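You operate a simulated robot arm through the tools that you are given. There is no shell and no other tool. Be economical: measure what you need, move in short steps, check, and stop when the job is done.

You are at the controls of a simulated two-armed robot. One attempt, no reset.

JOB
Fetch the purple book and stand it on the blue tray. Pick up the tan boot tree with one hand, pass it to the other hand and put it on the top of the luggage bench. Open the table drawer, take the tape measure and leave it in the brown liner inside, then shut the drawer. Open the lower dresser drawer by the wardrobe, take the cream bobbin and put it inside, then shut the wardrobe. Open the laundry table drawer. Any order will do. Set down upright: purple book, cream bobbin.

The check looks at the end state, three seconds after you hand in, the way a careful person would. Anything else that was tipped, shoved, dropped, spilled or broken makes it a failure.

ROBOT AND FRAMES
Two 7-joint arms with three-finger grippers on one trunk, on a base that drives. Base frame: it is fixed to the floor where the robot stands at the start and does not move with it; the origin is under the middle of the robot, x ahead of it, y to its left, z up. Units: mm, degrees, N and s.
The left shoulder is at the start at [30, 124, 1008], the right one opposite. With the tool pointing down near the work surface each hand reaches from about 100 to 720 mm from the robot's upright axis, wherever it stands, measured 20 degrees to its own side. Places, roughly: blue tray (18x15x7 cm) [2500, 1800, 800]; brown liner in the table drawer [-1300, 600, 500]; cream bobbin (4x4x5 cm) [2500, 1500, 800]; drawer [300, 2000, 400]; laundry table drawer [2500, 1600, 700]; lower dresser drawer by the wardrobe [300, 2000, 500]; purple book (3x15x20 cm) [300, 0, 900]; table drawer [-1200, 500, 500]; tan boot tree (5x8x17 cm) [800, 200, 800]; tape measure (6x6x3 cm) [800, -600, 600]; top of the luggage bench [800, -600, 600]. Payload 2.2 kg a hand.
The tool frame of a hand sits at the grasp point between the pads (the TCP): z along the fingers, y along the line on which they close. The tips reach 28 mm beyond it. The gripper opens to 102 mm. The gripper's body begins 71 mm behind the TCP.
Orientation is told as [roll, pitch, yaw] about the base's x, y, z axes, in that order, counted from this pose: with the fingers straight down and closing along the base's y, the tool's x points along the base's -x, its y along +y and its z along -z.

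CONTROLS
- The arms move only by the tool drive_tool. It takes "left_series", "right_series" or both (then of equal length, played together; a hand with none holds still); each is one flat list of numbers, 6 for each row, row after row: the shift along the base's x, y, z in cm, then the turn, a rotation vector about the base's x, y, z in degrees. In form: [tx, ty, tz, ax, ay, az, tx, ty, tz, ax, ay, az, ...]. A call has 1 to 20 rows; each row is the pose to reach, as a shift and turn from the pose commanded when the call began. "left_claw" and "right_claw" are, for a hand that has rows, the opening in per cent of the stroke, from 0 (shut) to 100 (fully open), set as the call begins (left out, the last holds). Each row takes 0.2 s and may step no farther than 50 mm and 8.6 degrees from the row before; otherwise, or with a gripper value out of range, the whole call is refused. A pose out of reach is approached as far as the arm can. The call stops where the force on the tool passes 40 N (or 10 N more than at its start, if that is more) or the arm is blocked; 0.2 s more then pass. The fingers move at their own pace and stop on an object; they squeeze with about 27 N. The grip force told is the motor's: it shows also when the fingers shut on nothing. Time passes only in rows, and 0.2 s behind the last, so rows that repeat a pose let the fingers close. It gives the time, the measured TCP pose, the force on the tool (base axes), the opening and the grip force at its end, in the units of the frame above (readings bear some noise), with the torque about the TCP (base axes, N m) and any sound that the robot's microphone picked up, and new pictures: "show" is both (left out), scene, wrist or none (wrist: the cameras of the hands that moved).
- Cameras (640 x 400 px; columns grow to the right, rows downward): "scene" is now at [25.9, 32.5, 1708.3]; the picture's right is [0.58, -0.82, -0.00], its down [-0.76, -0.54, -0.36] and it looks along [0.30, 0.21, -0.93] (base axes); focal length 227 px, centre (320, 200). "left" rides on the left gripper at [72, 38, -86] in its tool frame; the picture's right is [-0.46, 0.89, 0.00], its down [-0.60, -0.32, -0.73] and it looks along [-0.65, -0.34, 0.68] (tool axes); focal length 256 px, centre (320, 200). "right" rides on the right gripper at [69, 44, -86] in its tool frame; the picture's right is [-0.53, 0.85, 0.00], its down [-0.58, -0.36, -0.73] and it looks along [-0.62, -0.39, 0.68] (tool axes); focal length 256 px, centre (320, 200). There is no depth. A picture from a camera that has moved, and an enlarged one, comes with that camera's place and axes in the base frame and with its lens. The place of the scene camera against the robot may be out by one fixed shift of up to 18 mm in any direction.
- raise_lower(by): slides the trunk up (or, below 0, down) by that many mm; the arms and the scene camera ride with it, the base frame stays. It gives what a move gives, with no picture.
- steer(legs): drives the robot by 1 to 6 legs, each [ahead, left, turn to the left] in mm, mm and degrees, along the robot's own axes; the way and the turn of a leg run together, so that a leg with both is an arc; at most 1500 mm and 180 degrees a leg. The arms and the cameras ride along, it lands a little off, and it stops where it bumps. It gives what a move gives, and a new picture of the scene camera.
- pan_tilt(pan, tilt): turns the head with the scene camera to pan (to the left, within 143 degrees either way) and tilt (down, from -29 to 69), counted from straight ahead of the robot. It gives what a move gives, and a new picture of the scene camera.
- close_up(camera, box): a new picture of the part [left, top, right, bottom] of that camera's present view, enlarged. The clock stands still meanwhile.
- sign_off(): hands the job in; it is judged then, once.

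Work in short steps. Places have to be worked out from the pictures, the camera data and where the tool is seen: move nearer, look again, correct. Check each grasp and each placing, and mend what went wrong. You have 207 turns and 260 pictures in all, those below and enlarged ones among them. Open the grippers and draw the arms clear of the work before you hand the job in, unless the task says otherwise; then end with one line.

The tools are called after "Emit:" by a JSON object that holds its "fn" and its "kwargs". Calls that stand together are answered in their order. drive_tool: Moves the arms, as the interface text tells. Its arguments: {"type":"object","properties":{"left_series":{"type":"array","items":{"type":"number"}},"left_claw":{"type":"number"},"right_series":{"type":"array","items":{"type":"number"}},"right_claw":{"type":"number"},"show":{"type":"string","enum":["both","scene","wrist","none"]}},"required":[]} The other tools are called the same way: raise_lower (by) slides the trunk up or down; steer (legs) drives the base; pan_tilt (pan, tilt) turns the head that bears the scene camera; close_up (camera, box) takes an enlarged picture of a part of a camera's view; sign_off () hands the job in.

At the start:

```text
time: 0.0
left_tcp_pos: [492.7, 31.3, 1039.4]
left_ee_rot: [0.0, 0.0, 0.0]
left_wrist_force: [0.8, 0.0, 0.5]
left_wrist_torque: [0.0, -0.03, -0.04]
left_finger_gap: 102.3
left_finger_force: 0.0
right_tcp_pos: [361.7, -337.5, 1133.1]
right_ee_rot: [0.0, -0.1, -0.1]
right_wrist_force: [0.5, 0.8, 0.1]
right_wrist_torque: [0.02, 0.05, 0.03]
right_finger_gap: 102.1
right_finger_force: 0.0
trunk travel left (down, up): [-250.0, 290.0]
robot x, y, heading: [2.9, -2.7, 0.2]
head pan, tilt: [35.3, 68.8]
```

scene: 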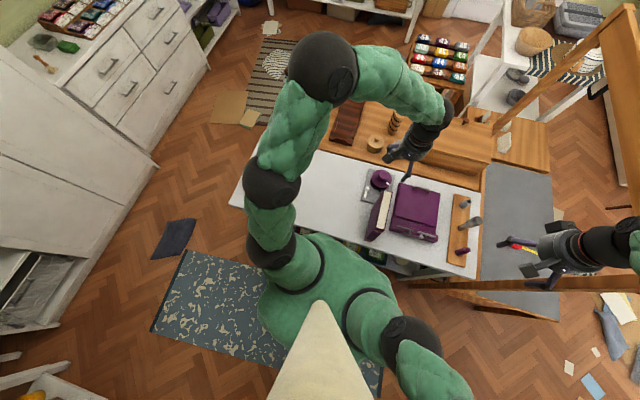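
right: 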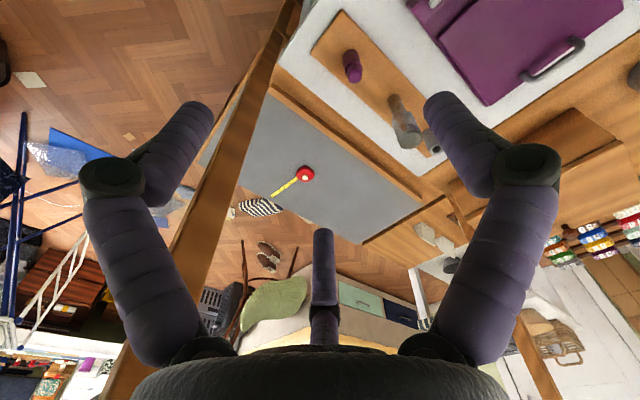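
left: 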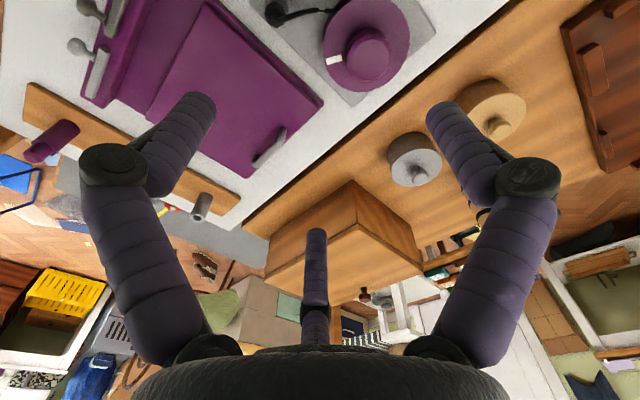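

The scene shows a desk ahead with a purple book standing beside a purple box. I'll look around first with a lower tilt in several directions.

Emit:
{"fn": "pan_tilt", "kwargs": {"pan": 0, "tilt": 45}}

Emit:
{"fn": "pan_tilt", "kwargs": {"pan": 45, "tilt": 25}}

Emit:
{"fn": "pan_tilt", "kwargs": {"pan": -45, "tilt": 35}}

Emit:
{"fn": "pan_tilt", "kwargs": {"pan": 95, "tilt": 30}}

Emit:
{"fn": "pan_tilt", "kwargs": {"pan": 143, "tilt": 30}}

Emit:
{"fn": "pan_tilt", "kwargs": {"pan": -130, "tilt": 30}}

```text
time: 1.0
left_tcp_pos: [493.5, 30.1, 1041.3]
left_ee_rot: [0.0, 0.0, 0.1]
left_wrist_force: [-0.2, 0.0, -0.3]
left_wrist_torque: [0.0, 0.0, -0.01]
left_finger_gap: 102.0
left_finger_force: 0.1
right_tcp_pos: [360.7, -336.6, 1133.3]
right_ee_rot: [0.0, 0.0, 0.0]
right_wrist_force: [0.0, -0.3, -0.1]
right_wrist_torque: [-0.01, -0.01, -0.01]
right_finger_gap: 102.1
right_finger_force: 0.1
trunk travel left (down, up): [-250.0, 290.0]
robot x, y, heading: [0.7, -0.1, -0.0]
head pan, tilt: [0.0, 45.0]
camera scene: at [61.6, 0.3, 1737.1], right [0.0, -1.0, 0.0], down [-0.71, 0.0, -0.71], along [0.71, 0.0, -0.71], focal length 227 px, centre (320, 200)
```

scene: 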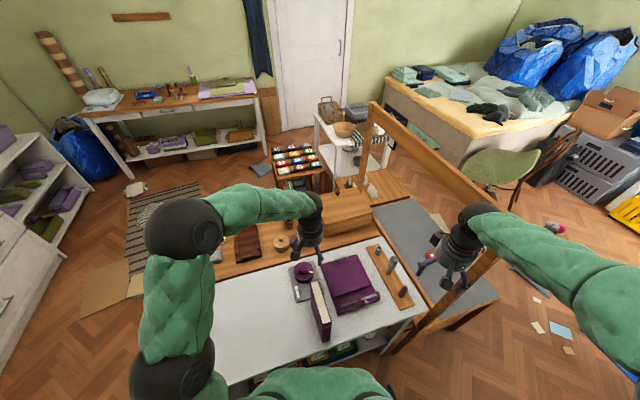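

```text
time: 2.1
left_tcp_pos: [492.9, 33.2, 1039.8]
left_ee_rot: [0.0, 0.0, 0.0]
left_wrist_force: [0.5, 0.5, 0.2]
left_wrist_torque: [0.03, 0.0, -0.01]
left_finger_gap: 101.7
left_finger_force: 0.0
right_tcp_pos: [360.3, -337.0, 1132.7]
right_ee_rot: [0.0, 0.1, 0.0]
right_wrist_force: [0.1, 0.4, 0.6]
right_wrist_torque: [0.02, 0.01, -0.01]
right_finger_gap: 102.1
right_finger_force: 0.1
trunk travel left (down, up): [-250.0, 290.0]
robot x, y, heading: [-0.7, -0.3, 0.2]
head pan, tilt: [45.0, 25.0]
camera scene: at [45.5, 65.3, 1767.7], right [0.71, -0.71, 0.0], down [-0.3, -0.3, -0.91], along [0.64, 0.64, -0.42], focal length 227 px, centre (320, 200)
```

scene: 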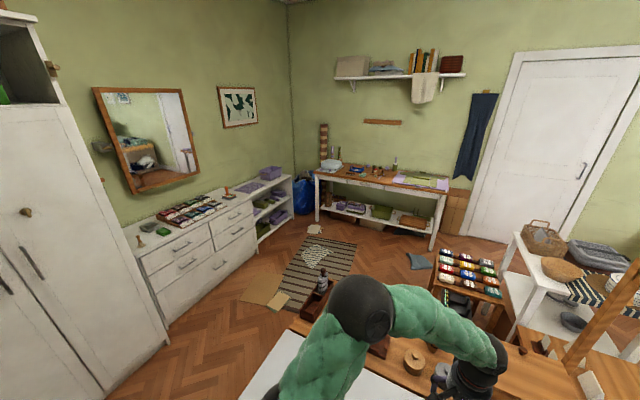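

```text
time: 3.8
left_tcp_pos: [492.5, 30.3, 1038.6]
left_ee_rot: [-0.1, -0.1, 0.0]
left_wrist_force: [0.1, -0.2, 0.7]
left_wrist_torque: [0.02, 0.02, 0.04]
left_finger_gap: 102.0
left_finger_force: 0.0
right_tcp_pos: [360.7, -337.1, 1132.7]
right_ee_rot: [0.0, 0.0, 0.0]
right_wrist_force: [0.5, -0.9, -0.2]
right_wrist_torque: [0.02, 0.02, -0.03]
right_finger_gap: 102.4
right_finger_force: 0.0
trunk travel left (down, up): [-250.0, 290.0]
robot x, y, heading: [0.3, -3.4, 0.2]
head pan, tilt: [-45.0, 35.0]
camera scene: at [42.6, -62.0, 1752.0], right [-0.71, -0.71, 0.0], down [-0.41, 0.41, -0.82], along [0.58, -0.58, -0.57], focal length 227 px, centre (320, 200)
```

scene: 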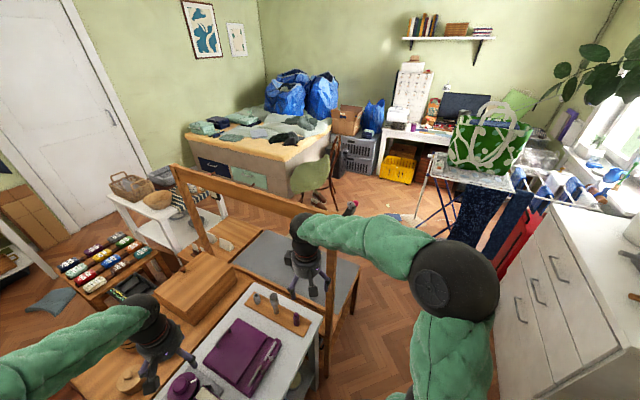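

```text
time: 6.0
left_tcp_pos: [492.1, 30.5, 1039.8]
left_ee_rot: [0.0, 0.0, 0.0]
left_wrist_force: [0.0, 0.8, -1.1]
left_wrist_torque: [-0.04, 0.04, 0.01]
left_finger_gap: 101.9
left_finger_force: 0.1
right_tcp_pos: [361.3, -337.7, 1131.8]
right_ee_rot: [0.0, -0.1, 0.0]
right_wrist_force: [-0.2, -0.8, 0.8]
right_wrist_torque: [0.01, -0.02, -0.03]
right_finger_gap: 102.0
right_finger_force: 0.1
trunk travel left (down, up): [-250.0, 290.0]
robot x, y, heading: [2.8, -1.2, -0.1]
head pan, tilt: [95.0, 30.0]
camera scene: at [-27.6, 90.3, 1759.8], right [1.0, 0.09, 0.0], down [0.04, -0.5, -0.87], along [-0.08, 0.86, -0.5], focal length 227 px, centre (320, 200)
```

scene: 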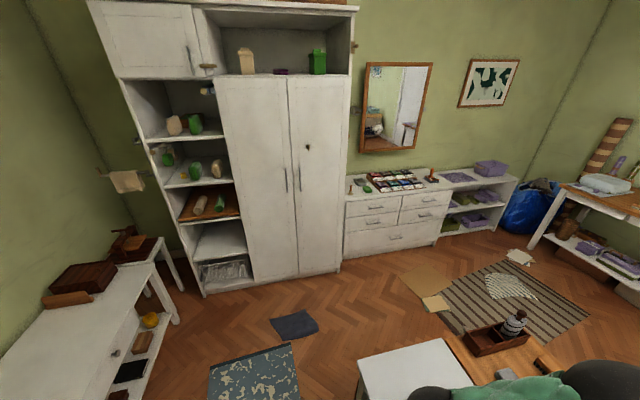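

```text
time: 7.2
left_tcp_pos: [493.7, 31.3, 1039.4]
left_ee_rot: [0.1, 0.1, 0.0]
left_wrist_force: [0.2, -0.1, -0.1]
left_wrist_torque: [0.01, 0.01, 0.02]
left_finger_gap: 101.9
left_finger_force: 0.0
right_tcp_pos: [362.0, -336.4, 1131.0]
right_ee_rot: [0.0, 0.0, 0.0]
right_wrist_force: [-0.3, -0.3, 0.1]
right_wrist_torque: [-0.02, 0.02, 0.04]
right_finger_gap: 101.8
right_finger_force: 0.1
trunk travel left (down, up): [-250.0, 290.0]
robot x, y, heading: [-1.2, 0.6, -0.0]
head pan, tilt: [143.0, 30.0]
camera scene: at [-91.9, 54.7, 1759.8], right [0.6, 0.8, 0.0], down [0.4, -0.3, -0.87], along [-0.69, 0.52, -0.5], focal length 227 px, centre (320, 200)
```

scene: 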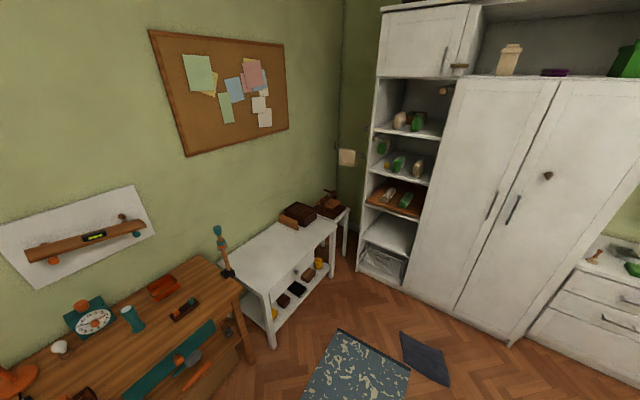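

```text
time: 10.9
left_tcp_pos: [494.0, 30.6, 1039.7]
left_ee_rot: [0.1, 0.0, 0.1]
left_wrist_force: [0.0, -0.4, 0.7]
left_wrist_torque: [0.02, -0.02, 0.0]
left_finger_gap: 102.3
left_finger_force: 0.1
right_tcp_pos: [361.6, -337.9, 1132.6]
right_ee_rot: [0.0, 0.0, 0.0]
right_wrist_force: [-0.4, 0.4, -0.2]
right_wrist_torque: [0.02, 0.0, -0.03]
right_finger_gap: 102.1
right_finger_force: 0.1
trunk travel left (down, up): [-250.0, 290.0]
robot x, y, heading: [0.8, -1.4, -0.3]
head pan, tilt: [-130.0, 30.0]
camera scene: at [-77.8, -69.1, 1759.8], right [-0.77, 0.64, 0.0], down [0.32, 0.38, -0.87], along [-0.56, -0.66, -0.5], focal length 227 px, centre (320, 200)
```

scene: 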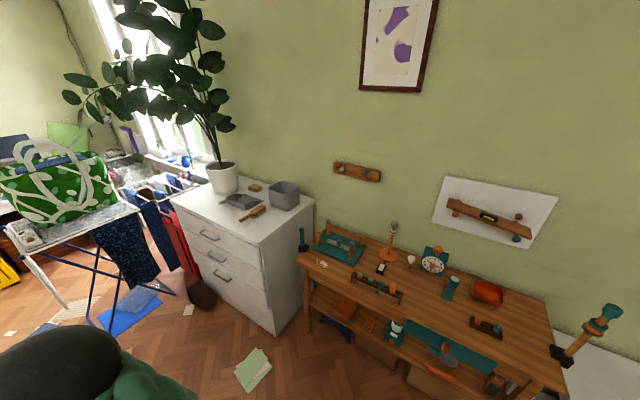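

Room mapped. Now zoom into the front work area to identify objects.

Emit:
{"fn": "pan_tilt", "kwargs": {"pan": 0, "tilt": 50}}

Emit:
{"fn": "close_up", "kwargs": {"camera": "scene", "box": [200, 110, 420, 250]}}

Emit:
{"fn": "close_up", "kwargs": {"camera": "scene", "box": [200, 200, 440, 350]}}

```text
time: 13.1
left_tcp_pos: [494.0, 31.5, 1040.2]
left_ee_rot: [-0.1, -0.1, 0.0]
left_wrist_force: [0.2, -0.8, 0.3]
left_wrist_torque: [0.01, 0.01, 0.04]
left_finger_gap: 101.8
left_finger_force: 0.1
right_tcp_pos: [361.4, -336.7, 1132.1]
right_ee_rot: [0.0, 0.0, 0.1]
right_wrist_force: [0.8, 0.1, -0.2]
right_wrist_torque: [0.0, 0.02, -0.02]
right_finger_gap: 102.1
right_finger_force: 0.1
trunk travel left (down, up): [-250.0, 290.0]
robot x, y, heading: [1.8, 0.3, 0.3]
head pan, tilt: [0.0, 50.0]
camera scene: at [57.3, 0.2, 1730.2], right [0.0, -1.0, 0.0], down [-0.77, 0.0, -0.64], along [0.64, 0.0, -0.77], focal length 227 px, centre (320, 200)
```

scene: 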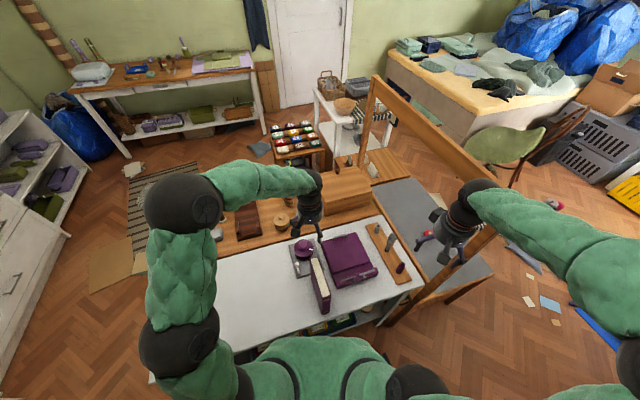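

```text
2.86 times, centred on (310, 180) of scene
camera zoom: at [57.3, 0.2, 1730.2], right [0.0, -1.0, 0.0], down [-0.77, 0.0, -0.64], along [0.64, 0.0, -0.77], focal length 650 px, centre (349, 257)
```

zoom: 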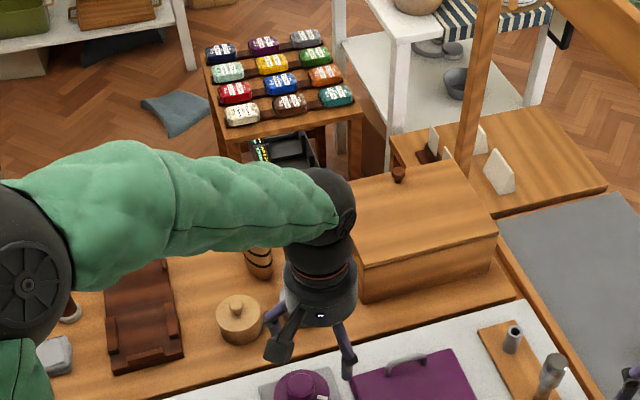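

```text
2.67 times, centred on (320, 275) of scene
camera zoom: at [57.3, 0.2, 1730.2], right [0.0, -1.0, 0.0], down [-0.77, 0.0, -0.64], along [0.64, 0.0, -0.77], focal length 606 px, centre (320, 0)
```

zoom: 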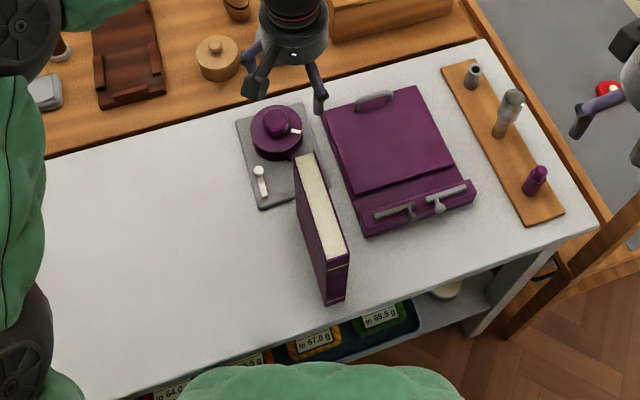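

The boot tree isn't visible yet; I'll pull the left hand back and look under/behind the arm.

Emit:
{"fn": "drive_tool", "kwargs": {"left_series": [-4, 4, 2, 0, 0, 0, -8, 8, 4, 0, 0, 0, -12, 12, 6, 0, 0, 0, -16, 16, 8, 0, 0, 0, -20, 20, 10, 0, 0, 0, -20, 24, 12, 0, 0, 0], "show": "both"}}

Emit:
{"fn": "close_up", "kwargs": {"camera": "scene", "box": [180, 150, 420, 300]}}

```text
refused: row 1 steps farther than a row can; nothing moved
```

```text
2.67 times, centred on (300, 225) of scene
camera zoom: at [57.3, 0.2, 1730.2], right [0.0, -1.0, 0.0], down [-0.77, 0.0, -0.64], along [0.64, 0.0, -0.77], focal length 606 px, centre (373, 133)
```

zoom: 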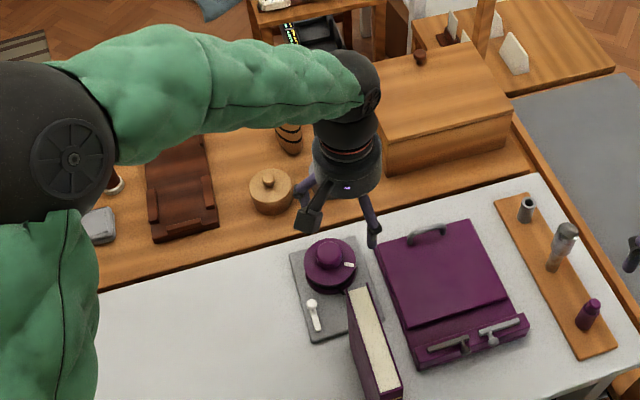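

Step length was over 50 mm; redo with shorter rows.

Emit:
{"fn": "drive_tool", "kwargs": {"left_series": [-3, 3, 2, 0, 0, 0, -6, 6, 4, 0, 0, 0, -9, 9, 6, 0, 0, 0, -12, 12, 8, 0, 0, 0, -15, 15, 10, 0, 0, 0, -17, 18, 12, 0, 0, 0, -18, 21, 14, 0, 0, 0, -18, 25, 15, 0, 0, 0, -18, 29, 16, 0, 0, 0], "show": "scene"}}

Emit:
{"fn": "close_up", "kwargs": {"camera": "scene", "box": [180, 150, 420, 300]}}

```text
time: 15.1
left_tcp_pos: [312.1, 322.7, 1198.7]
left_ee_rot: [-0.1, 0.1, -0.1]
left_wrist_force: [-0.4, 0.1, -0.7]
left_wrist_torque: [-0.01, -0.02, 0.0]
left_finger_gap: 102.2
left_finger_force: 0.2
right_tcp_pos: [361.6, -335.6, 1132.2]
right_ee_rot: [0.0, 0.1, 0.0]
right_wrist_force: [-0.5, -0.8, 0.7]
right_wrist_torque: [-0.03, 0.0, 0.0]
right_finger_gap: 101.9
right_finger_force: 0.1
trunk travel left (down, up): [-250.0, 290.0]
robot x, y, heading: [-4.2, 0.3, 0.1]
head pan, tilt: [0.0, 50.0]
camera scene: at [57.0, 0.8, 1730.2], right [0.0, -1.0, 0.0], down [-0.77, 0.0, -0.64], along [0.64, 0.0, -0.77], focal length 227 px, centre (320, 200)
```

scene: 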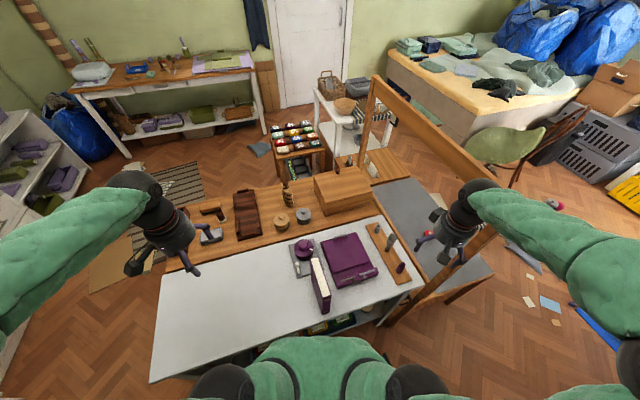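

```text
2.67 times, centred on (300, 225) of scene
camera zoom: at [57.0, 0.8, 1730.2], right [0.0, -1.0, 0.0], down [-0.77, 0.0, -0.64], along [0.64, 0.0, -0.77], focal length 606 px, centre (373, 133)
```

zoom: 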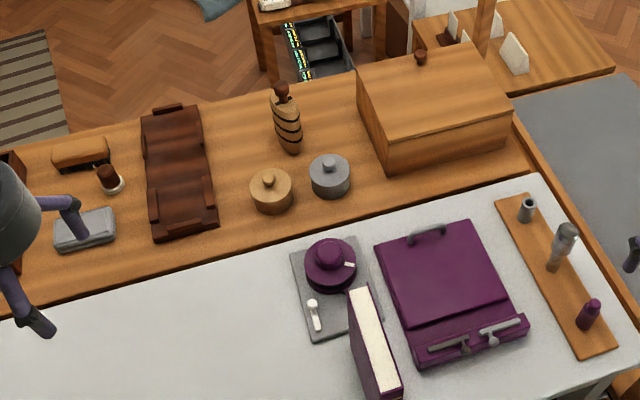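

The boot tree is the banded tan figure standing at about (785,160). Let me check the bench area and the book/boot tree at higher zoom.

Emit:
{"fn": "close_up", "kwargs": {"camera": "scene", "box": [340, 60, 560, 360]}}

Emit:
{"fn": "close_up", "kwargs": {"camera": "scene", "box": [260, 170, 340, 220]}}

Emit:
{"fn": "pan_tilt", "kwargs": {"pan": -75, "tilt": 50}}

```text
1.33 times, centred on (450, 210) of scene
camera zoom: at [57.0, 0.8, 1730.2], right [0.0, -1.0, 0.0], down [-0.77, 0.0, -0.64], along [0.64, 0.0, -0.77], focal length 303 px, centre (147, 187)
```

zoom: 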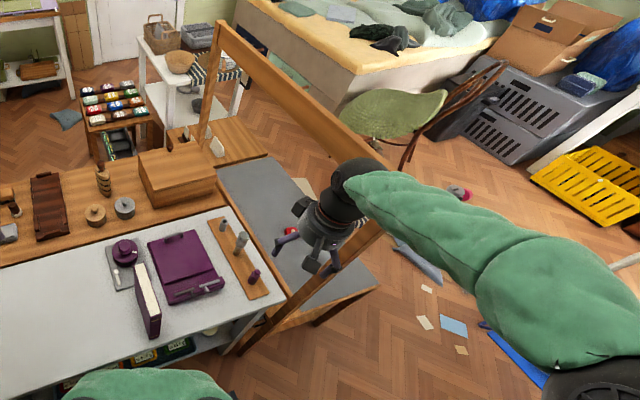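

```text
8.00 times, centred on (300, 195) of scene
camera zoom: at [57.0, 0.8, 1730.2], right [0.0, -1.0, 0.0], down [-0.77, 0.0, -0.64], along [0.64, 0.0, -0.77], focal length 1819 px, centre (480, 240)
```

zoom: 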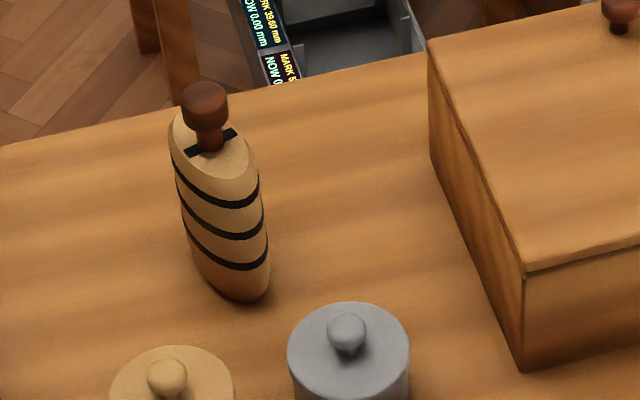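

```text
time: 16.5
left_tcp_pos: [311.8, 321.3, 1200.8]
left_ee_rot: [-0.1, 0.0, 0.0]
left_wrist_force: [0.2, -0.1, -0.2]
left_wrist_torque: [-0.03, 0.02, -0.01]
left_finger_gap: 101.6
left_finger_force: 0.2
right_tcp_pos: [361.4, -337.1, 1133.0]
right_ee_rot: [0.1, -0.1, 0.0]
right_wrist_force: [0.2, 0.4, -0.5]
right_wrist_torque: [0.02, -0.02, 0.0]
right_finger_gap: 101.8
right_finger_force: 0.1
trunk travel left (down, up): [-250.0, 290.0]
robot x, y, heading: [1.2, -0.3, -0.1]
head pan, tilt: [-75.0, 50.0]
camera scene: at [0.2, -74.1, 1730.2], right [-0.97, -0.26, 0.0], down [-0.2, 0.74, -0.64], along [0.17, -0.62, -0.77], focal length 227 px, centre (320, 200)
```

scene: 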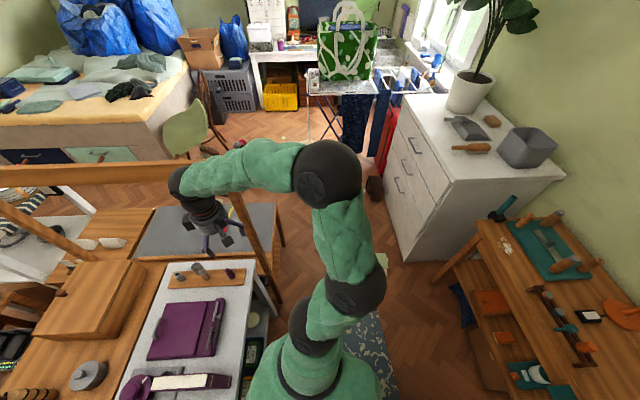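

Boot tree: base near (800,165), long axis about heading 20°. I'll bring the left hand to a pre-grasp, pitched 45° forward with yaw 20°, and look with the wrist camera.

Emit:
{"fn": "drive_tool", "kwargs": {"left_series": [3.2, -1.6, -1.4, 0.65, -3.7, 1.58, 6.5, -3.2, -2.8, 1.3, -7.4, 3.15, 9.7, -4.8, -4.2, 1.95, -11.1, 4.7, 12.9, -6.5, -5.5, 2.6, -14.8, 6.3, 16.2, -8.1, -6.9, 3.25, -18.5, 7.9, 19.4, -9.7, -8.3, 3.9, -22.2, 9.45, 22.6, -11.3, -9.7, 4.55, -26, 11, 25.9, -12.9, -11, 5.2, -29.7, 12.6, 29.1, -14.5, -12.4, 5.85, -33.4, 14.2, 32.3, -16.2, -13.8, 6.5, -37.1, 15.75, 35.6, -17.8, -15.2, 7.15, -40.8, 17.3, 38.8, -19.4, -16.6, 7.8, -44.5, 18.9, 38.8, -19.4, -16.6, 7.8, -44.5, 18.9], "show": "wrist"}}

Emit:
{"fn": "pan_tilt", "kwargs": {"pan": 5, "tilt": 45}}

```text
time: 19.3
left_tcp_pos: [703.8, 130.7, 1033.9]
left_ee_rot: [-0.1, -45.0, 20.0]
left_wrist_force: [-0.4, -0.7, 0.0]
left_wrist_torque: [-0.01, -0.01, 0.0]
left_finger_gap: 102.2
left_finger_force: 0.0
right_tcp_pos: [361.3, -337.7, 1133.3]
right_ee_rot: [0.1, 0.0, 0.0]
right_wrist_force: [-0.9, 0.2, 0.3]
right_wrist_torque: [0.0, -0.03, -0.01]
right_finger_gap: 101.7
right_finger_force: 0.1
trunk travel left (down, up): [-250.0, 290.0]
robot x, y, heading: [-0.6, -0.0, 0.0]
head pan, tilt: [-75.0, 50.0]
camera left: at [584.7, 125.5, 1043.5], right [0.01, 0.94, 0.33], down [0.02, -0.33, 0.94], along [1.0, 0.0, -0.02], focal length 256 px, centre (320, 200)
```

left: 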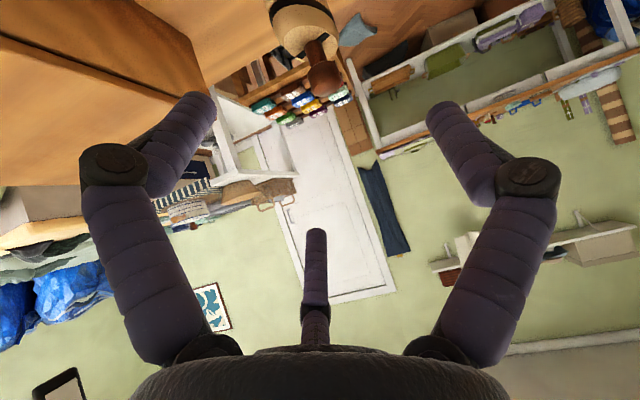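

```text
time: 20.9
left_tcp_pos: [704.5, 127.2, 1032.5]
left_ee_rot: [0.0, -44.9, 19.9]
left_wrist_force: [-0.1, -0.5, -0.2]
left_wrist_torque: [-0.01, 0.01, 0.01]
left_finger_gap: 101.8
left_finger_force: 0.0
right_tcp_pos: [360.8, -337.1, 1133.6]
right_ee_rot: [0.0, 0.0, 0.1]
right_wrist_force: [-0.3, 0.1, 0.0]
right_wrist_torque: [0.03, 0.01, 0.03]
right_finger_gap: 102.0
right_finger_force: 0.0
trunk travel left (down, up): [-250.0, 290.0]
robot x, y, heading: [1.3, 0.5, -0.2]
head pan, tilt: [5.0, 45.0]
camera scene: at [61.3, 7.2, 1737.1], right [0.09, -1.0, 0.0], down [-0.7, -0.06, -0.71], along [0.7, 0.06, -0.71], focal length 227 px, centre (320, 200)
```

scene: 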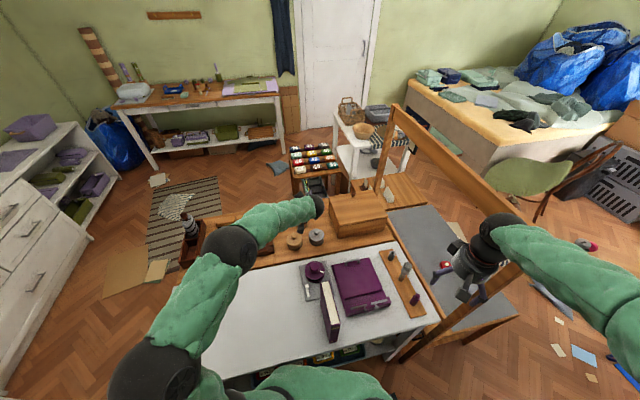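

Triangulating, the knob top is near (836,165,935). Advance most of the way along the approach and look again.

Emit:
{"fn": "drive_tool", "kwargs": {"left_series": [2.6, 0.7, -3, 0, 0, 0, 5.2, 1.4, -6, 0, 0, 0, 7.8, 2.1, -9, 0, 0, 0, 7.8, 2.1, -9, 0, 0, 0], "show": "wrist"}}

Emit:
{"fn": "close_up", "kwargs": {"camera": "scene", "box": [270, 180, 350, 230]}}

```text
time: 21.9
left_tcp_pos: [779.6, 148.2, 944.0]
left_ee_rot: [0.0, -45.0, 20.0]
left_wrist_force: [-1.5, 0.6, 1.2]
left_wrist_torque: [0.0, -0.05, 0.0]
left_finger_gap: 102.0
left_finger_force: 0.0
right_tcp_pos: [359.0, -337.6, 1133.4]
right_ee_rot: [-0.1, 0.0, 0.0]
right_wrist_force: [-0.8, 0.1, -0.2]
right_wrist_torque: [-0.01, -0.02, -0.04]
right_finger_gap: 102.1
right_finger_force: 0.2
trunk travel left (down, up): [-250.0, 290.0]
robot x, y, heading: [0.8, -2.9, 0.2]
head pan, tilt: [5.0, 45.0]
camera left: at [662.2, 145.8, 954.6], right [0.01, 0.94, 0.33], down [0.02, -0.33, 0.94], along [1.0, 0.0, -0.02], focal length 256 px, centre (320, 200)
```

left: 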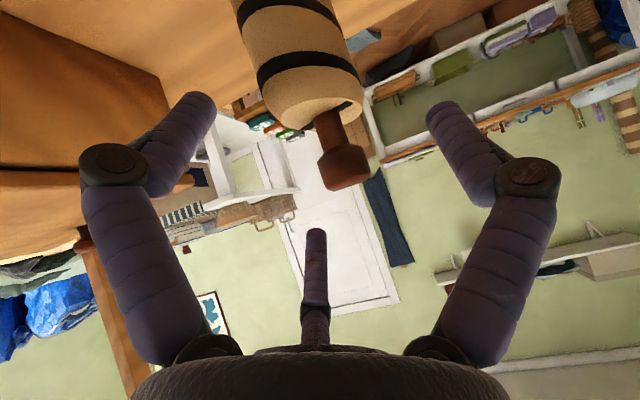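

```text
8.00 times, centred on (310, 205) of scene
camera zoom: at [59.8, 7.3, 1737.2], right [0.09, -1.0, 0.0], down [-0.7, -0.06, -0.71], along [0.7, 0.06, -0.71], focal length 1819 px, centre (400, 160)
```

zoom: 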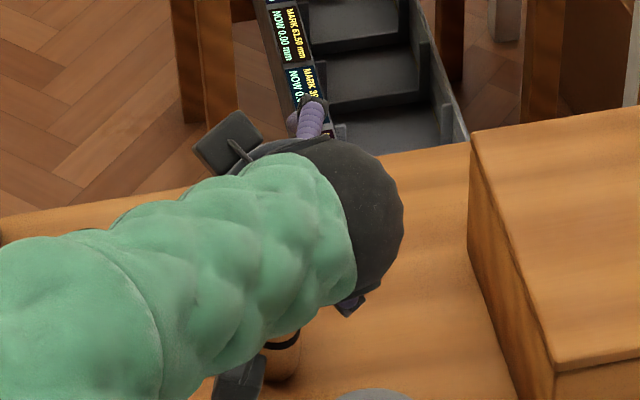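

Knob at about (814,161,948), body centre there too. Move in to TCP (814,162,883) and close.

Emit:
{"fn": "drive_tool", "kwargs": {"left_series": [1.7, 0.7, -3, 0, 0, 0, 3.4, 1.4, -6.1, 0, 0, 0, 3.4, 1.4, -6.1, 0, 0, 0], "show": "wrist"}}

```text
time: 22.7
left_tcp_pos: [814.5, 163.3, 883.7]
left_ee_rot: [-0.1, -45.1, 20.0]
left_wrist_force: [-0.6, 0.3, -0.1]
left_wrist_torque: [-0.01, 0.0, 0.0]
left_finger_gap: 102.1
left_finger_force: 0.1
right_tcp_pos: [359.7, -336.6, 1132.5]
right_ee_rot: [0.0, 0.0, -0.1]
right_wrist_force: [-0.6, -0.3, -0.1]
right_wrist_torque: [-0.02, -0.02, 0.01]
right_finger_gap: 102.1
right_finger_force: 0.2
trunk travel left (down, up): [-250.0, 290.0]
robot x, y, heading: [0.2, -1.8, 0.0]
head pan, tilt: [5.0, 45.0]
camera left: at [696.4, 159.4, 893.8], right [0.01, 0.94, 0.33], down [0.02, -0.33, 0.94], along [1.0, 0.0, -0.02], focal length 256 px, centre (320, 200)
```

left: 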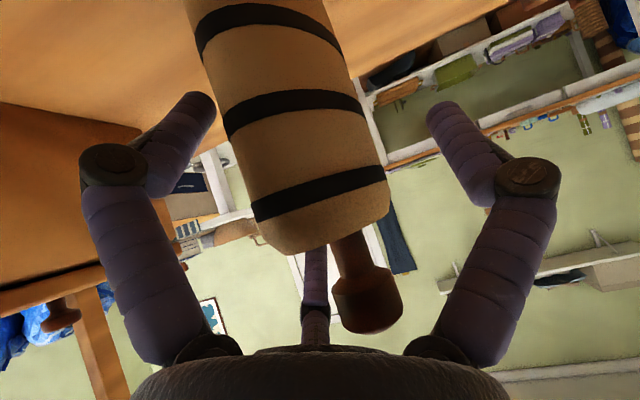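

Body sits between the fingers. Close the left gripper.

Emit:
{"fn": "drive_tool", "kwargs": {"left_series": [0, 0, 0, 0, 0, 0, 0, 0, 0, 0, 0, 0, 0, 0, 0, 0, 0, 0], "left_claw": 0, "show": "wrist"}}

```text
time: 23.5
left_tcp_pos: [815.6, 162.7, 885.2]
left_ee_rot: [-0.1, -45.1, 20.0]
left_wrist_force: [1.6, 0.4, 5.5]
left_wrist_torque: [0.05, -0.14, -0.04]
left_finger_gap: 57.1
left_finger_force: 26.9
right_tcp_pos: [360.9, -336.5, 1131.4]
right_ee_rot: [-0.1, 0.0, -0.1]
right_wrist_force: [1.0, 0.2, 0.6]
right_wrist_torque: [0.0, -0.01, 0.01]
right_finger_gap: 102.1
right_finger_force: 0.0
trunk travel left (down, up): [-250.0, 290.0]
robot x, y, heading: [0.4, -2.3, 0.0]
head pan, tilt: [5.0, 45.0]
camera left: at [696.9, 159.6, 894.9], right [0.01, 0.94, 0.33], down [0.02, -0.33, 0.94], along [1.0, 0.0, -0.02], focal length 256 px, centre (320, 200)
```

left: 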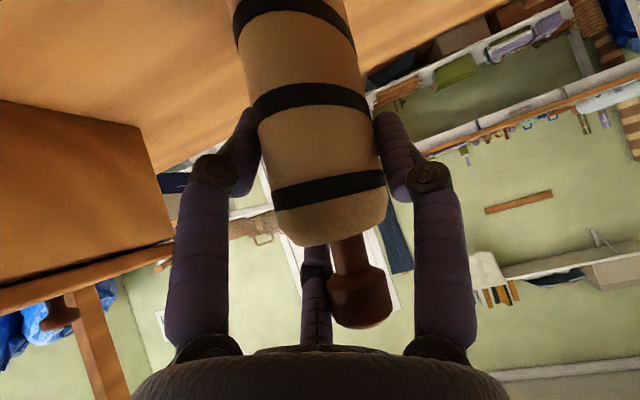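

Good grip (57 mm). Lift straight up 18 cm.

Emit:
{"fn": "drive_tool", "kwargs": {"left_series": [0, 0, 3, 0, 0, 0, 0, 0, 7, 0, 0, 0, 0, 0, 11, 0, 0, 0, -1, 0, 15, 0, 0, 0, -3, 0, 18, 0, 0, 0, -3, 0, 18, 0, 0, 0], "show": "both"}}

```text
time: 24.9
left_tcp_pos: [784.8, 162.3, 1063.7]
left_ee_rot: [0.0, -44.8, 19.8]
left_wrist_force: [-0.1, 0.6, -1.9]
left_wrist_torque: [-0.01, 0.0, 0.0]
left_finger_gap: 57.1
left_finger_force: 27.2
right_tcp_pos: [362.0, -337.3, 1132.6]
right_ee_rot: [0.0, 0.1, 0.0]
right_wrist_force: [-0.1, 0.3, 0.4]
right_wrist_torque: [0.0, 0.02, -0.02]
right_finger_gap: 101.8
right_finger_force: 0.1
trunk travel left (down, up): [-250.0, 290.0]
robot x, y, heading: [-1.3, -1.1, -0.0]
head pan, tilt: [5.0, 45.0]
camera scene: at [62.7, 7.3, 1737.0], right [0.09, -1.0, 0.0], down [-0.71, -0.06, -0.71], along [0.7, 0.06, -0.71], focal length 227 px, centre (320, 200)
camera left: at [665.9, 159.3, 1072.8], right [0.01, 0.94, 0.33], down [0.03, -0.33, 0.94], along [1.0, 0.0, -0.03], focal length 256 px, centre (320, 200)
```

scene: 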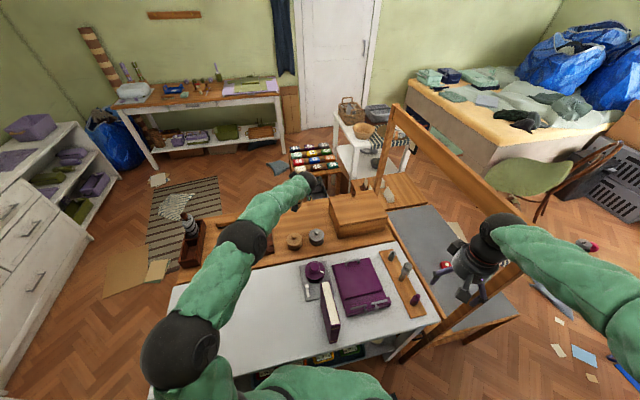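
left: 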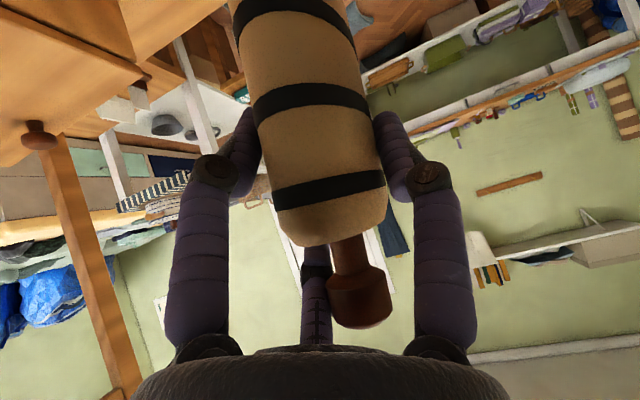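

Lifted cleanly. Bring it in front of the chest, turning the left hand to point toward the right (−100° about z).

Emit:
{"fn": "drive_tool", "kwargs": {"left_series": [-2.5, -1.1, 0.6, 0, 0, -7.1, -5.1, -2.3, 1.1, 0, 0, -14.3, -7.6, -3.4, 1.7, 0, 0, -21.4, -10.1, -4.6, 2.3, 0, 0, -28.6, -12.7, -5.7, 2.9, 0, 0, -35.7, -15.2, -6.9, 3.4, 0, 0, -42.9, -17.8, -8, 4, 0, 0, -50, -20.3, -9.1, 4.6, 0, 0, -57.1, -22.8, -10.3, 5.1, 0, 0, -64.3, -25.4, -11.4, 5.7, 0, 0, -71.4, -27.9, -12.6, 6.3, 0, 0, -78.6, -30.4, -13.7, 6.9, 0, 0, -85.7, -33, -14.9, 7.4, 0, 0, -92.9, -35.5, -16, 8, 0, 0, -100, -35.5, -16, 8, 0, 0, -100], "show": "scene"}}

```text
time: 28.1
left_tcp_pos: [428.1, 1.6, 1142.6]
left_ee_rot: [-0.2, -45.0, -80.1]
left_wrist_force: [0.5, 0.7, -2.4]
left_wrist_torque: [-0.04, 0.02, -0.04]
left_finger_gap: 56.2
left_finger_force: 27.6
left hand out of reach, approached as far as the arm can: row 7
right_tcp_pos: [361.3, -337.5, 1132.6]
right_ee_rot: [0.0, -0.1, 0.0]
right_wrist_force: [-0.3, -0.5, 0.1]
right_wrist_torque: [0.01, 0.0, 0.01]
right_finger_gap: 102.0
right_finger_force: 0.0
trunk travel left (down, up): [-250.0, 290.0]
robot x, y, heading: [1.8, 1.1, -0.1]
head pan, tilt: [5.0, 45.0]
camera scene: at [61.6, 7.4, 1737.1], right [0.09, -1.0, 0.0], down [-0.7, -0.06, -0.71], along [0.7, 0.06, -0.71], focal length 227 px, centre (320, 200)
```

scene: 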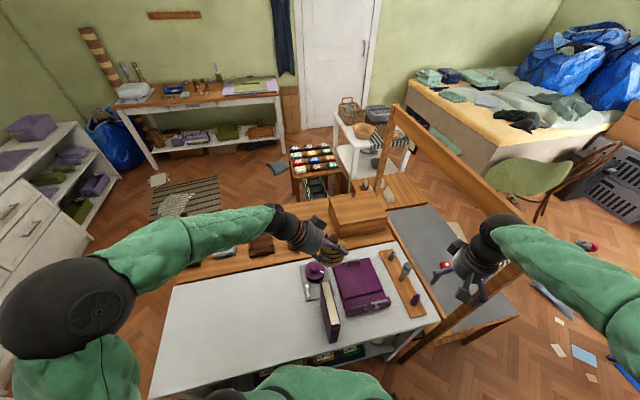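

Object now hangs at (428,2), spanning z≈1037–1207. Bring the right hand to face it: yaw 100°, pitch −50°, staged to the right.

Emit:
{"fn": "drive_tool", "kwargs": {"right_series": [0.5, 0.7, 0.4, 3.1, -2.6, 6.6, 1, 1.4, 0.8, 6.2, -5.2, 13.3, 1.5, 2.1, 1.2, 9.3, -7.8, 19.9, 2, 2.8, 1.6, 12.4, -10.4, 26.5, 2.5, 3.5, 2, 15.5, -13, 33.2, 3, 4.2, 2.4, 18.6, -15.6, 39.8, 3.5, 4.9, 2.8, 21.7, -18.2, 46.5, 4, 5.6, 3.2, 24.7, -20.7, 53.1, 4.5, 6.3, 3.6, 27.8, -23.3, 59.7, 5, 7, 4, 30.9, -25.9, 66.4, 5.5, 7.7, 4.4, 34, -28.5, 73, 6, 8.4, 4.8, 37.1, -31.1, 79.6, 6.5, 9.1, 5, 40.2, -33.7, 86.3, 7, 10, 5, 43.3, -36.3, 92.9, 7, 10, 5, 43.3, -36.3, 92.9], "show": "both"}}

```text
time: 31.3
left_tcp_pos: [427.3, 2.7, 1143.2]
left_ee_rot: [0.0, -45.0, -80.1]
left_wrist_force: [-0.3, 0.6, -2.0]
left_wrist_torque: [0.01, 0.02, 0.0]
left_finger_gap: 56.3
left_finger_force: 26.8
right_tcp_pos: [431.4, -236.4, 1183.9]
right_ee_rot: [-0.3, -49.8, 100.3]
right_wrist_force: [-0.1, 0.6, -0.4]
right_wrist_torque: [-0.03, 0.01, 0.03]
right_finger_gap: 102.1
right_finger_force: 0.2
trunk travel left (down, up): [-250.0, 290.0]
robot x, y, heading: [2.9, 0.3, 0.0]
head pan, tilt: [5.0, 45.0]
camera scene: at [59.2, 9.3, 1737.3], right [0.09, -1.0, 0.0], down [-0.7, -0.06, -0.71], along [0.71, 0.06, -0.71], focal length 227 px, centre (320, 200)
camera right: at [406.9, -352.3, 1188.4], right [-0.89, 0.19, 0.41], down [0.39, -0.12, 0.91], along [0.22, 0.97, 0.03], focal length 256 px, centre (320, 200)
```

scene: 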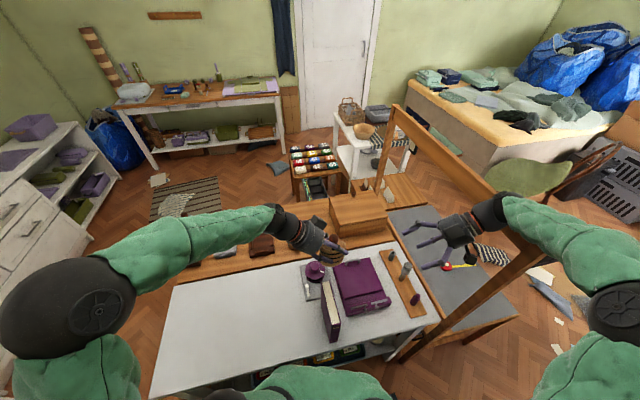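
right: 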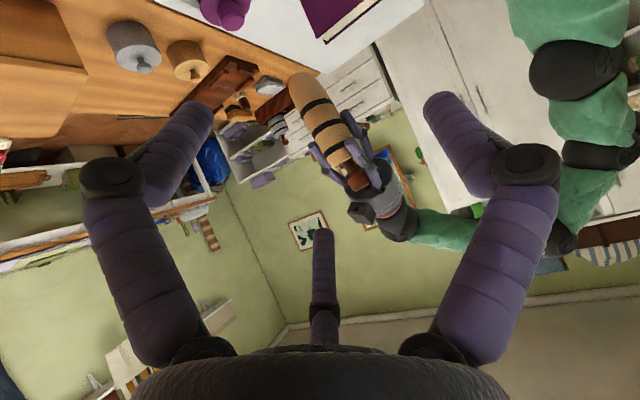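

Right camera agrees: object base near (440,2,1038). Approach in two phases to TCP (437,2,1088).

Emit:
{"fn": "drive_tool", "kwargs": {"right_series": [0.5, 3.5, -0.3, 0, 0, 0, 1, 7, -0.6, 0, 0, 0, 1.5, 10.5, -1, 0, 0, 0, 2, 14, -1.3, 0, 0, 0, 1.6, 16.5, -3.4, 0, 0, 0, 1.1, 19, -5.6, 0, 0, 0, 0.8, 21.5, -7.7, 0, 0, 0, 0.6, 23.8, -9.6, 0, 0, 0, 0.6, 23.8, -9.6, 0, 0, 0], "show": "both"}}

Emit:
{"fn": "close_up", "kwargs": {"camera": "scene", "box": [280, 200, 400, 275]}}

```text
time: 32.9
left_tcp_pos: [426.9, 4.8, 1136.0]
left_ee_rot: [-0.7, -44.3, -79.3]
left_wrist_force: [1.6, 0.8, -1.4]
left_wrist_torque: [-0.02, 0.03, 0.02]
left_finger_gap: 56.1
left_finger_force: 26.8
right_tcp_pos: [443.0, -30.0, 1118.3]
right_ee_rot: [-1.1, -50.2, 100.5]
right_wrist_force: [-0.3, -1.5, 0.4]
right_wrist_torque: [0.06, -0.04, 0.02]
right_finger_gap: 102.9
right_finger_force: 0.1
trunk travel left (down, up): [-250.0, 290.0]
robot x, y, heading: [1.1, 1.4, -0.1]
head pan, tilt: [5.0, 45.0]
stopped in row 7 (left hand): the force on the tool passed its limit at 55 N (the readings are from after the stop); the commanded pose is now the measured one
camera scene: at [61.6, 7.5, 1737.1], right [0.09, -1.0, 0.0], down [-0.7, -0.06, -0.71], along [0.7, 0.06, -0.71], focal length 227 px, centre (320, 200)
camera right: at [419.7, -146.9, 1122.2], right [-0.9, 0.2, 0.4], down [0.38, -0.13, 0.92], along [0.23, 0.97, 0.04], focal length 256 px, centre (320, 200)
```

scene: 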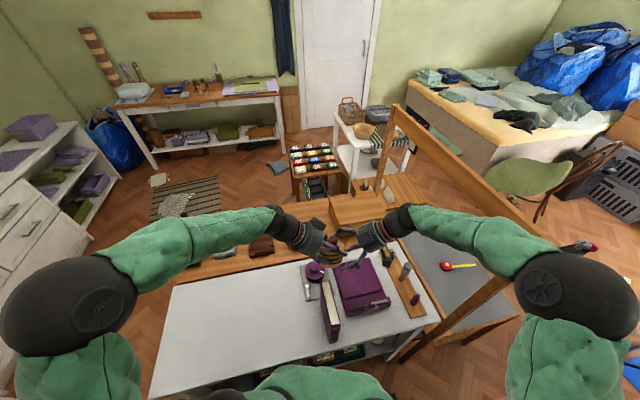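
right: 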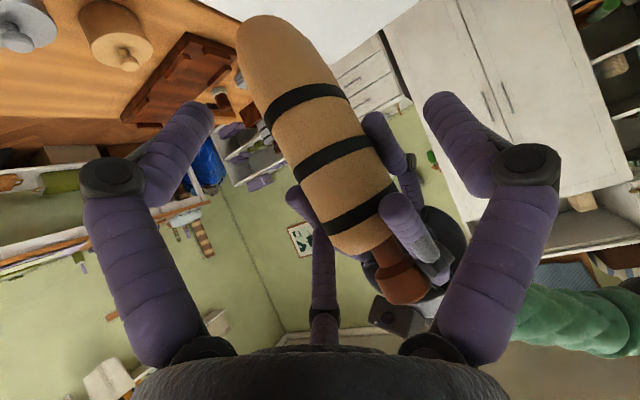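

```text
5.33 times, centred on (340, 238) of scene
camera zoom: at [61.6, 7.5, 1737.1], right [0.09, -1.0, 0.0], down [-0.7, -0.06, -0.71], along [0.7, 0.06, -0.71], focal length 1213 px, centre (213, 0)
```

zoom: 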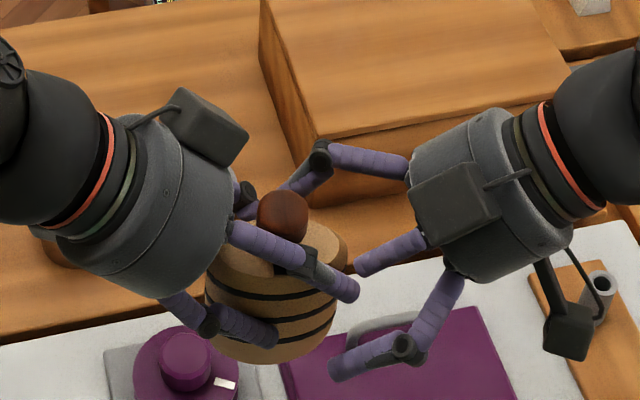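

The right finger caught the left finger since I was ~8 mm off-centre laterally. Back off, shift, and re-approach lower and centred.

Emit:
{"fn": "drive_tool", "kwargs": {"right_series": [0.5, -2.4, 2, 0, 0, 0, 0.2, -3.8, 2, 0, 0, 0, -0.2, -3.8, 1.5, 0, 0, 0, -0.4, -2.3, 0.1, 0, 0, 0, -0.6, -0.8, -1.2, 0, 0, 0, -0.9, 0.8, -2.5, 0, 0, 0, -1.1, 2.0, -3.4, 0, 0, 0, -1.3, 3.3, -4.2, 0, 0, 0, -1.3, 3.3, -4.2, 0, 0, 0], "show": "wrist"}}

Emit:
{"fn": "close_up", "kwargs": {"camera": "scene", "box": [280, 200, 400, 275]}}

```text
time: 34.2
left_tcp_pos: [425.6, 6.8, 1129.3]
left_ee_rot: [-1.4, -43.9, -78.7]
left_wrist_force: [0.6, 1.8, -1.1]
left_wrist_torque: [-0.05, 0.02, 0.06]
left_finger_gap: 55.9
left_finger_force: 26.9
right_tcp_pos: [442.5, -33.5, 1106.9]
right_ee_rot: [-2.3, -50.2, 100.9]
right_wrist_force: [-1.1, -1.9, 0.3]
right_wrist_torque: [0.09, -0.03, -0.04]
right_finger_gap: 102.8
right_finger_force: 0.1
trunk travel left (down, up): [-250.0, 290.0]
robot x, y, heading: [-1.7, -2.0, 0.0]
head pan, tilt: [5.0, 45.0]
stopped in row 6 (left hand): the force on the tool passed its limit at 51 N (the readings are from after the stop); the commanded pose is now the measured one
camera right: at [416.9, -149.2, 1109.2], right [-0.9, 0.2, 0.39], down [0.37, -0.14, 0.92], along [0.24, 0.97, 0.05], focal length 256 px, centre (320, 200)
```

right: 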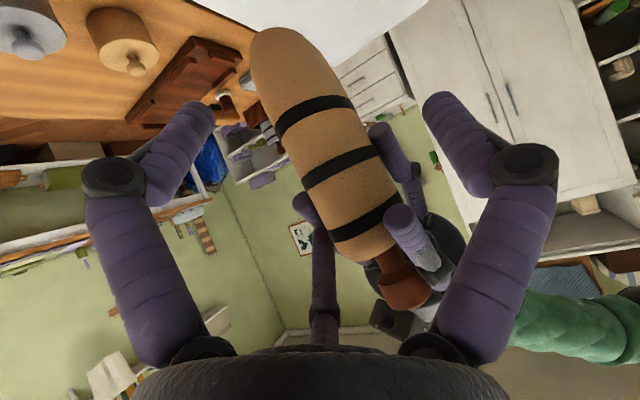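

```text
5.33 times, centred on (340, 238) of scene
camera zoom: at [61.5, 7.6, 1737.1], right [0.09, -1.0, 0.0], down [-0.7, -0.06, -0.71], along [0.7, 0.06, -0.71], focal length 1213 px, centre (213, 0)
```

zoom: 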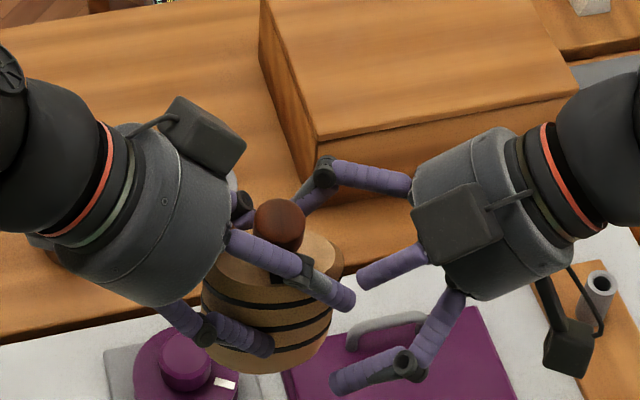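

Both hands' fingers touch; I need more vertical separation. Retreat, then approach along a lower line (grip ~40 mm above the object's base).

Emit:
{"fn": "drive_tool", "kwargs": {"right_series": [0.6, -3, 2.6, 0, 0, 0, 1.1, -6, 5.1, 0, 0, 0, 0.5, -4.6, 2, 0, 0, 0, 0.2, -3.1, 0.7, 0, 0, 0, 0, -1.6, -0.6, 0, 0, 0, -0.3, -0.1, -1.9, 0, 0, 0, -0.6, 1.4, -3.1, 0, 0, 0, -0.85, 2.95, -4.4, 0, 0, 0, -0.85, 2.95, -4.4, 0, 0, 0], "show": "wrist"}}

Emit:
{"fn": "close_up", "kwargs": {"camera": "scene", "box": [280, 200, 400, 275]}}

```text
time: 35.7
left_tcp_pos: [423.7, 8.7, 1122.9]
left_ee_rot: [-2.1, -43.3, -78.0]
left_wrist_force: [1.1, 2.7, -2.3]
left_wrist_torque: [-0.02, 0.03, 0.06]
left_finger_gap: 56.0
left_finger_force: 26.8
right_tcp_pos: [443.7, -35.8, 1095.1]
right_ee_rot: [-3.5, -50.3, 101.4]
right_wrist_force: [-0.7, -1.6, 1.2]
right_wrist_torque: [0.06, -0.01, 0.0]
right_finger_gap: 103.0
right_finger_force: 0.0
trunk travel left (down, up): [-250.0, 290.0]
robot x, y, heading: [-0.1, 1.5, -0.4]
head pan, tilt: [5.0, 45.0]
stopped in row 7 (left hand): the force on the tool passed its limit at 52 N (the readings are from after the stop); the commanded pose is now the measured one
camera right: at [416.8, -151.5, 1095.9], right [-0.9, 0.21, 0.38], down [0.35, -0.14, 0.92], along [0.25, 0.97, 0.06], focal length 256 px, centre (320, 200)
```

right: 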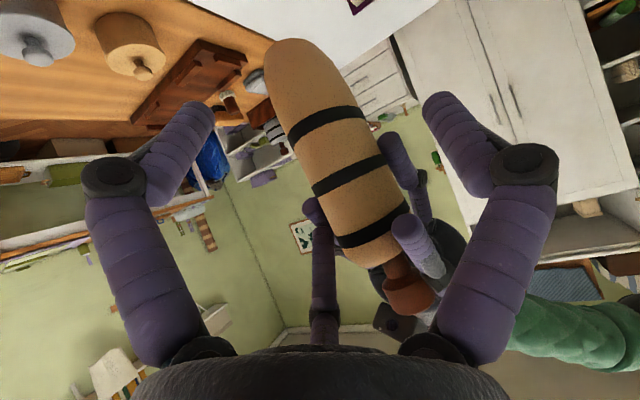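

```text
5.33 times, centred on (340, 238) of scene
camera zoom: at [61.3, 7.4, 1737.1], right [0.09, -1.0, 0.0], down [-0.7, -0.06, -0.71], along [0.7, 0.06, -0.71], focal length 1213 px, centre (213, 0)
```

zoom: 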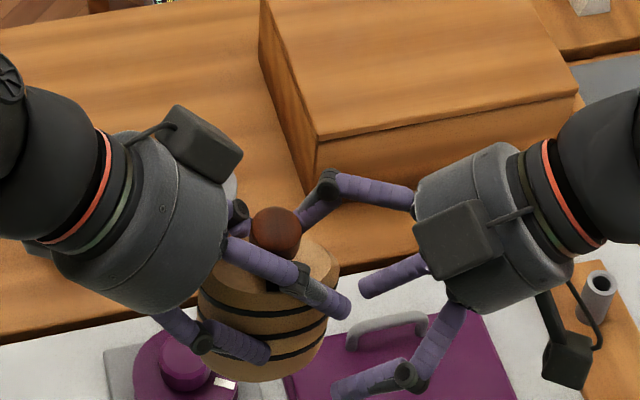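

The hands' third (thumb-like) digits are colliding. I'll back off and flip the right hand 180° about its finger axis so its thumb side is below.

Emit:
{"fn": "drive_tool", "kwargs": {"right_series": [0.55, -2.8, 2.4, 0, 0, 0, 1.1, -5.6, 4.8, 0, 0, 0, 1.65, -8.4, 7.2, 0, 0, 0, 2.2, -11.2, 9.6, 0, 0, 0, 2.2, -11.2, 9.6, -1.23, 6.17, -5.26, 2.2, -11.2, 9.6, -2.46, 12.34, -10.52, 2.2, -11.2, 9.6, -3.69, 18.5, -15.8, 2.2, -11.2, 9.6, -4.92, 24.7, -21, 2.2, -11.2, 9.6, -6.15, 30.85, -26.3, 2.2, -11.2, 9.6, -7.38, 37, -31.6, 2.2, -11.2, 9.6, -8.6, 43.2, -36.8, 2.2, -11.2, 9.6, -9.84, 49.4, -42.1, 2.2, -11.2, 9.6, -11.07, 55.5, -47.3, 2.2, -11.2, 9.6, -12.3, 61.7, -52.6, 2.2, -11.2, 9.6, -13.5, 67.9, -57.9, 2.2, -11.2, 9.6, -14.8, 74, -63.1, 2.2, -11.2, 9.6, -16, 80.2, -68.4, 2.2, -11.2, 9.6, -17.2, 86.4, -73.6, 2.2, -11.2, 9.6, -18.5, 92.6, -78.9, 2.2, -11.2, 9.6, -19.7, 98.7, -84.2], "show": "scene"}}

```text
time: 39.9
left_tcp_pos: [423.3, 8.0, 1123.9]
left_ee_rot: [-2.0, -43.3, -78.0]
left_wrist_force: [-0.5, 0.1, -1.0]
left_wrist_torque: [0.03, -0.05, 0.02]
left_finger_gap: 56.0
left_finger_force: 27.3
right_tcp_pos: [463.8, -148.3, 1191.5]
right_ee_rot: [38.4, 30.2, -18.4]
right_wrist_force: [-0.5, -0.6, 0.9]
right_wrist_torque: [0.0, 0.02, -0.02]
right_finger_gap: 102.0
right_finger_force: 0.1
trunk travel left (down, up): [-250.0, 290.0]
robot x, y, heading: [0.4, 0.3, 0.2]
head pan, tilt: [5.0, 45.0]
camera scene: at [61.4, 7.4, 1737.1], right [0.09, -1.0, 0.0], down [-0.7, -0.06, -0.71], along [0.7, 0.06, -0.71], focal length 227 px, centre (320, 200)
```

scene: 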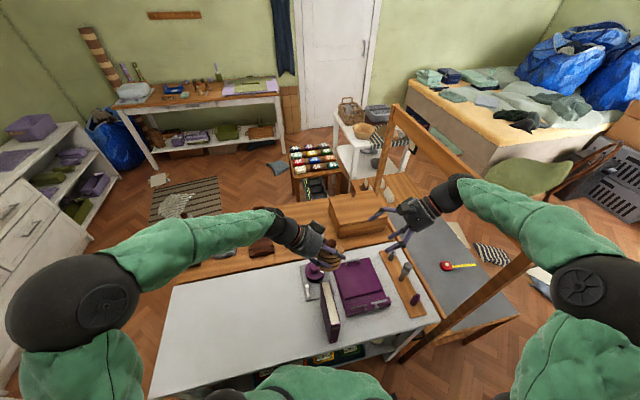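

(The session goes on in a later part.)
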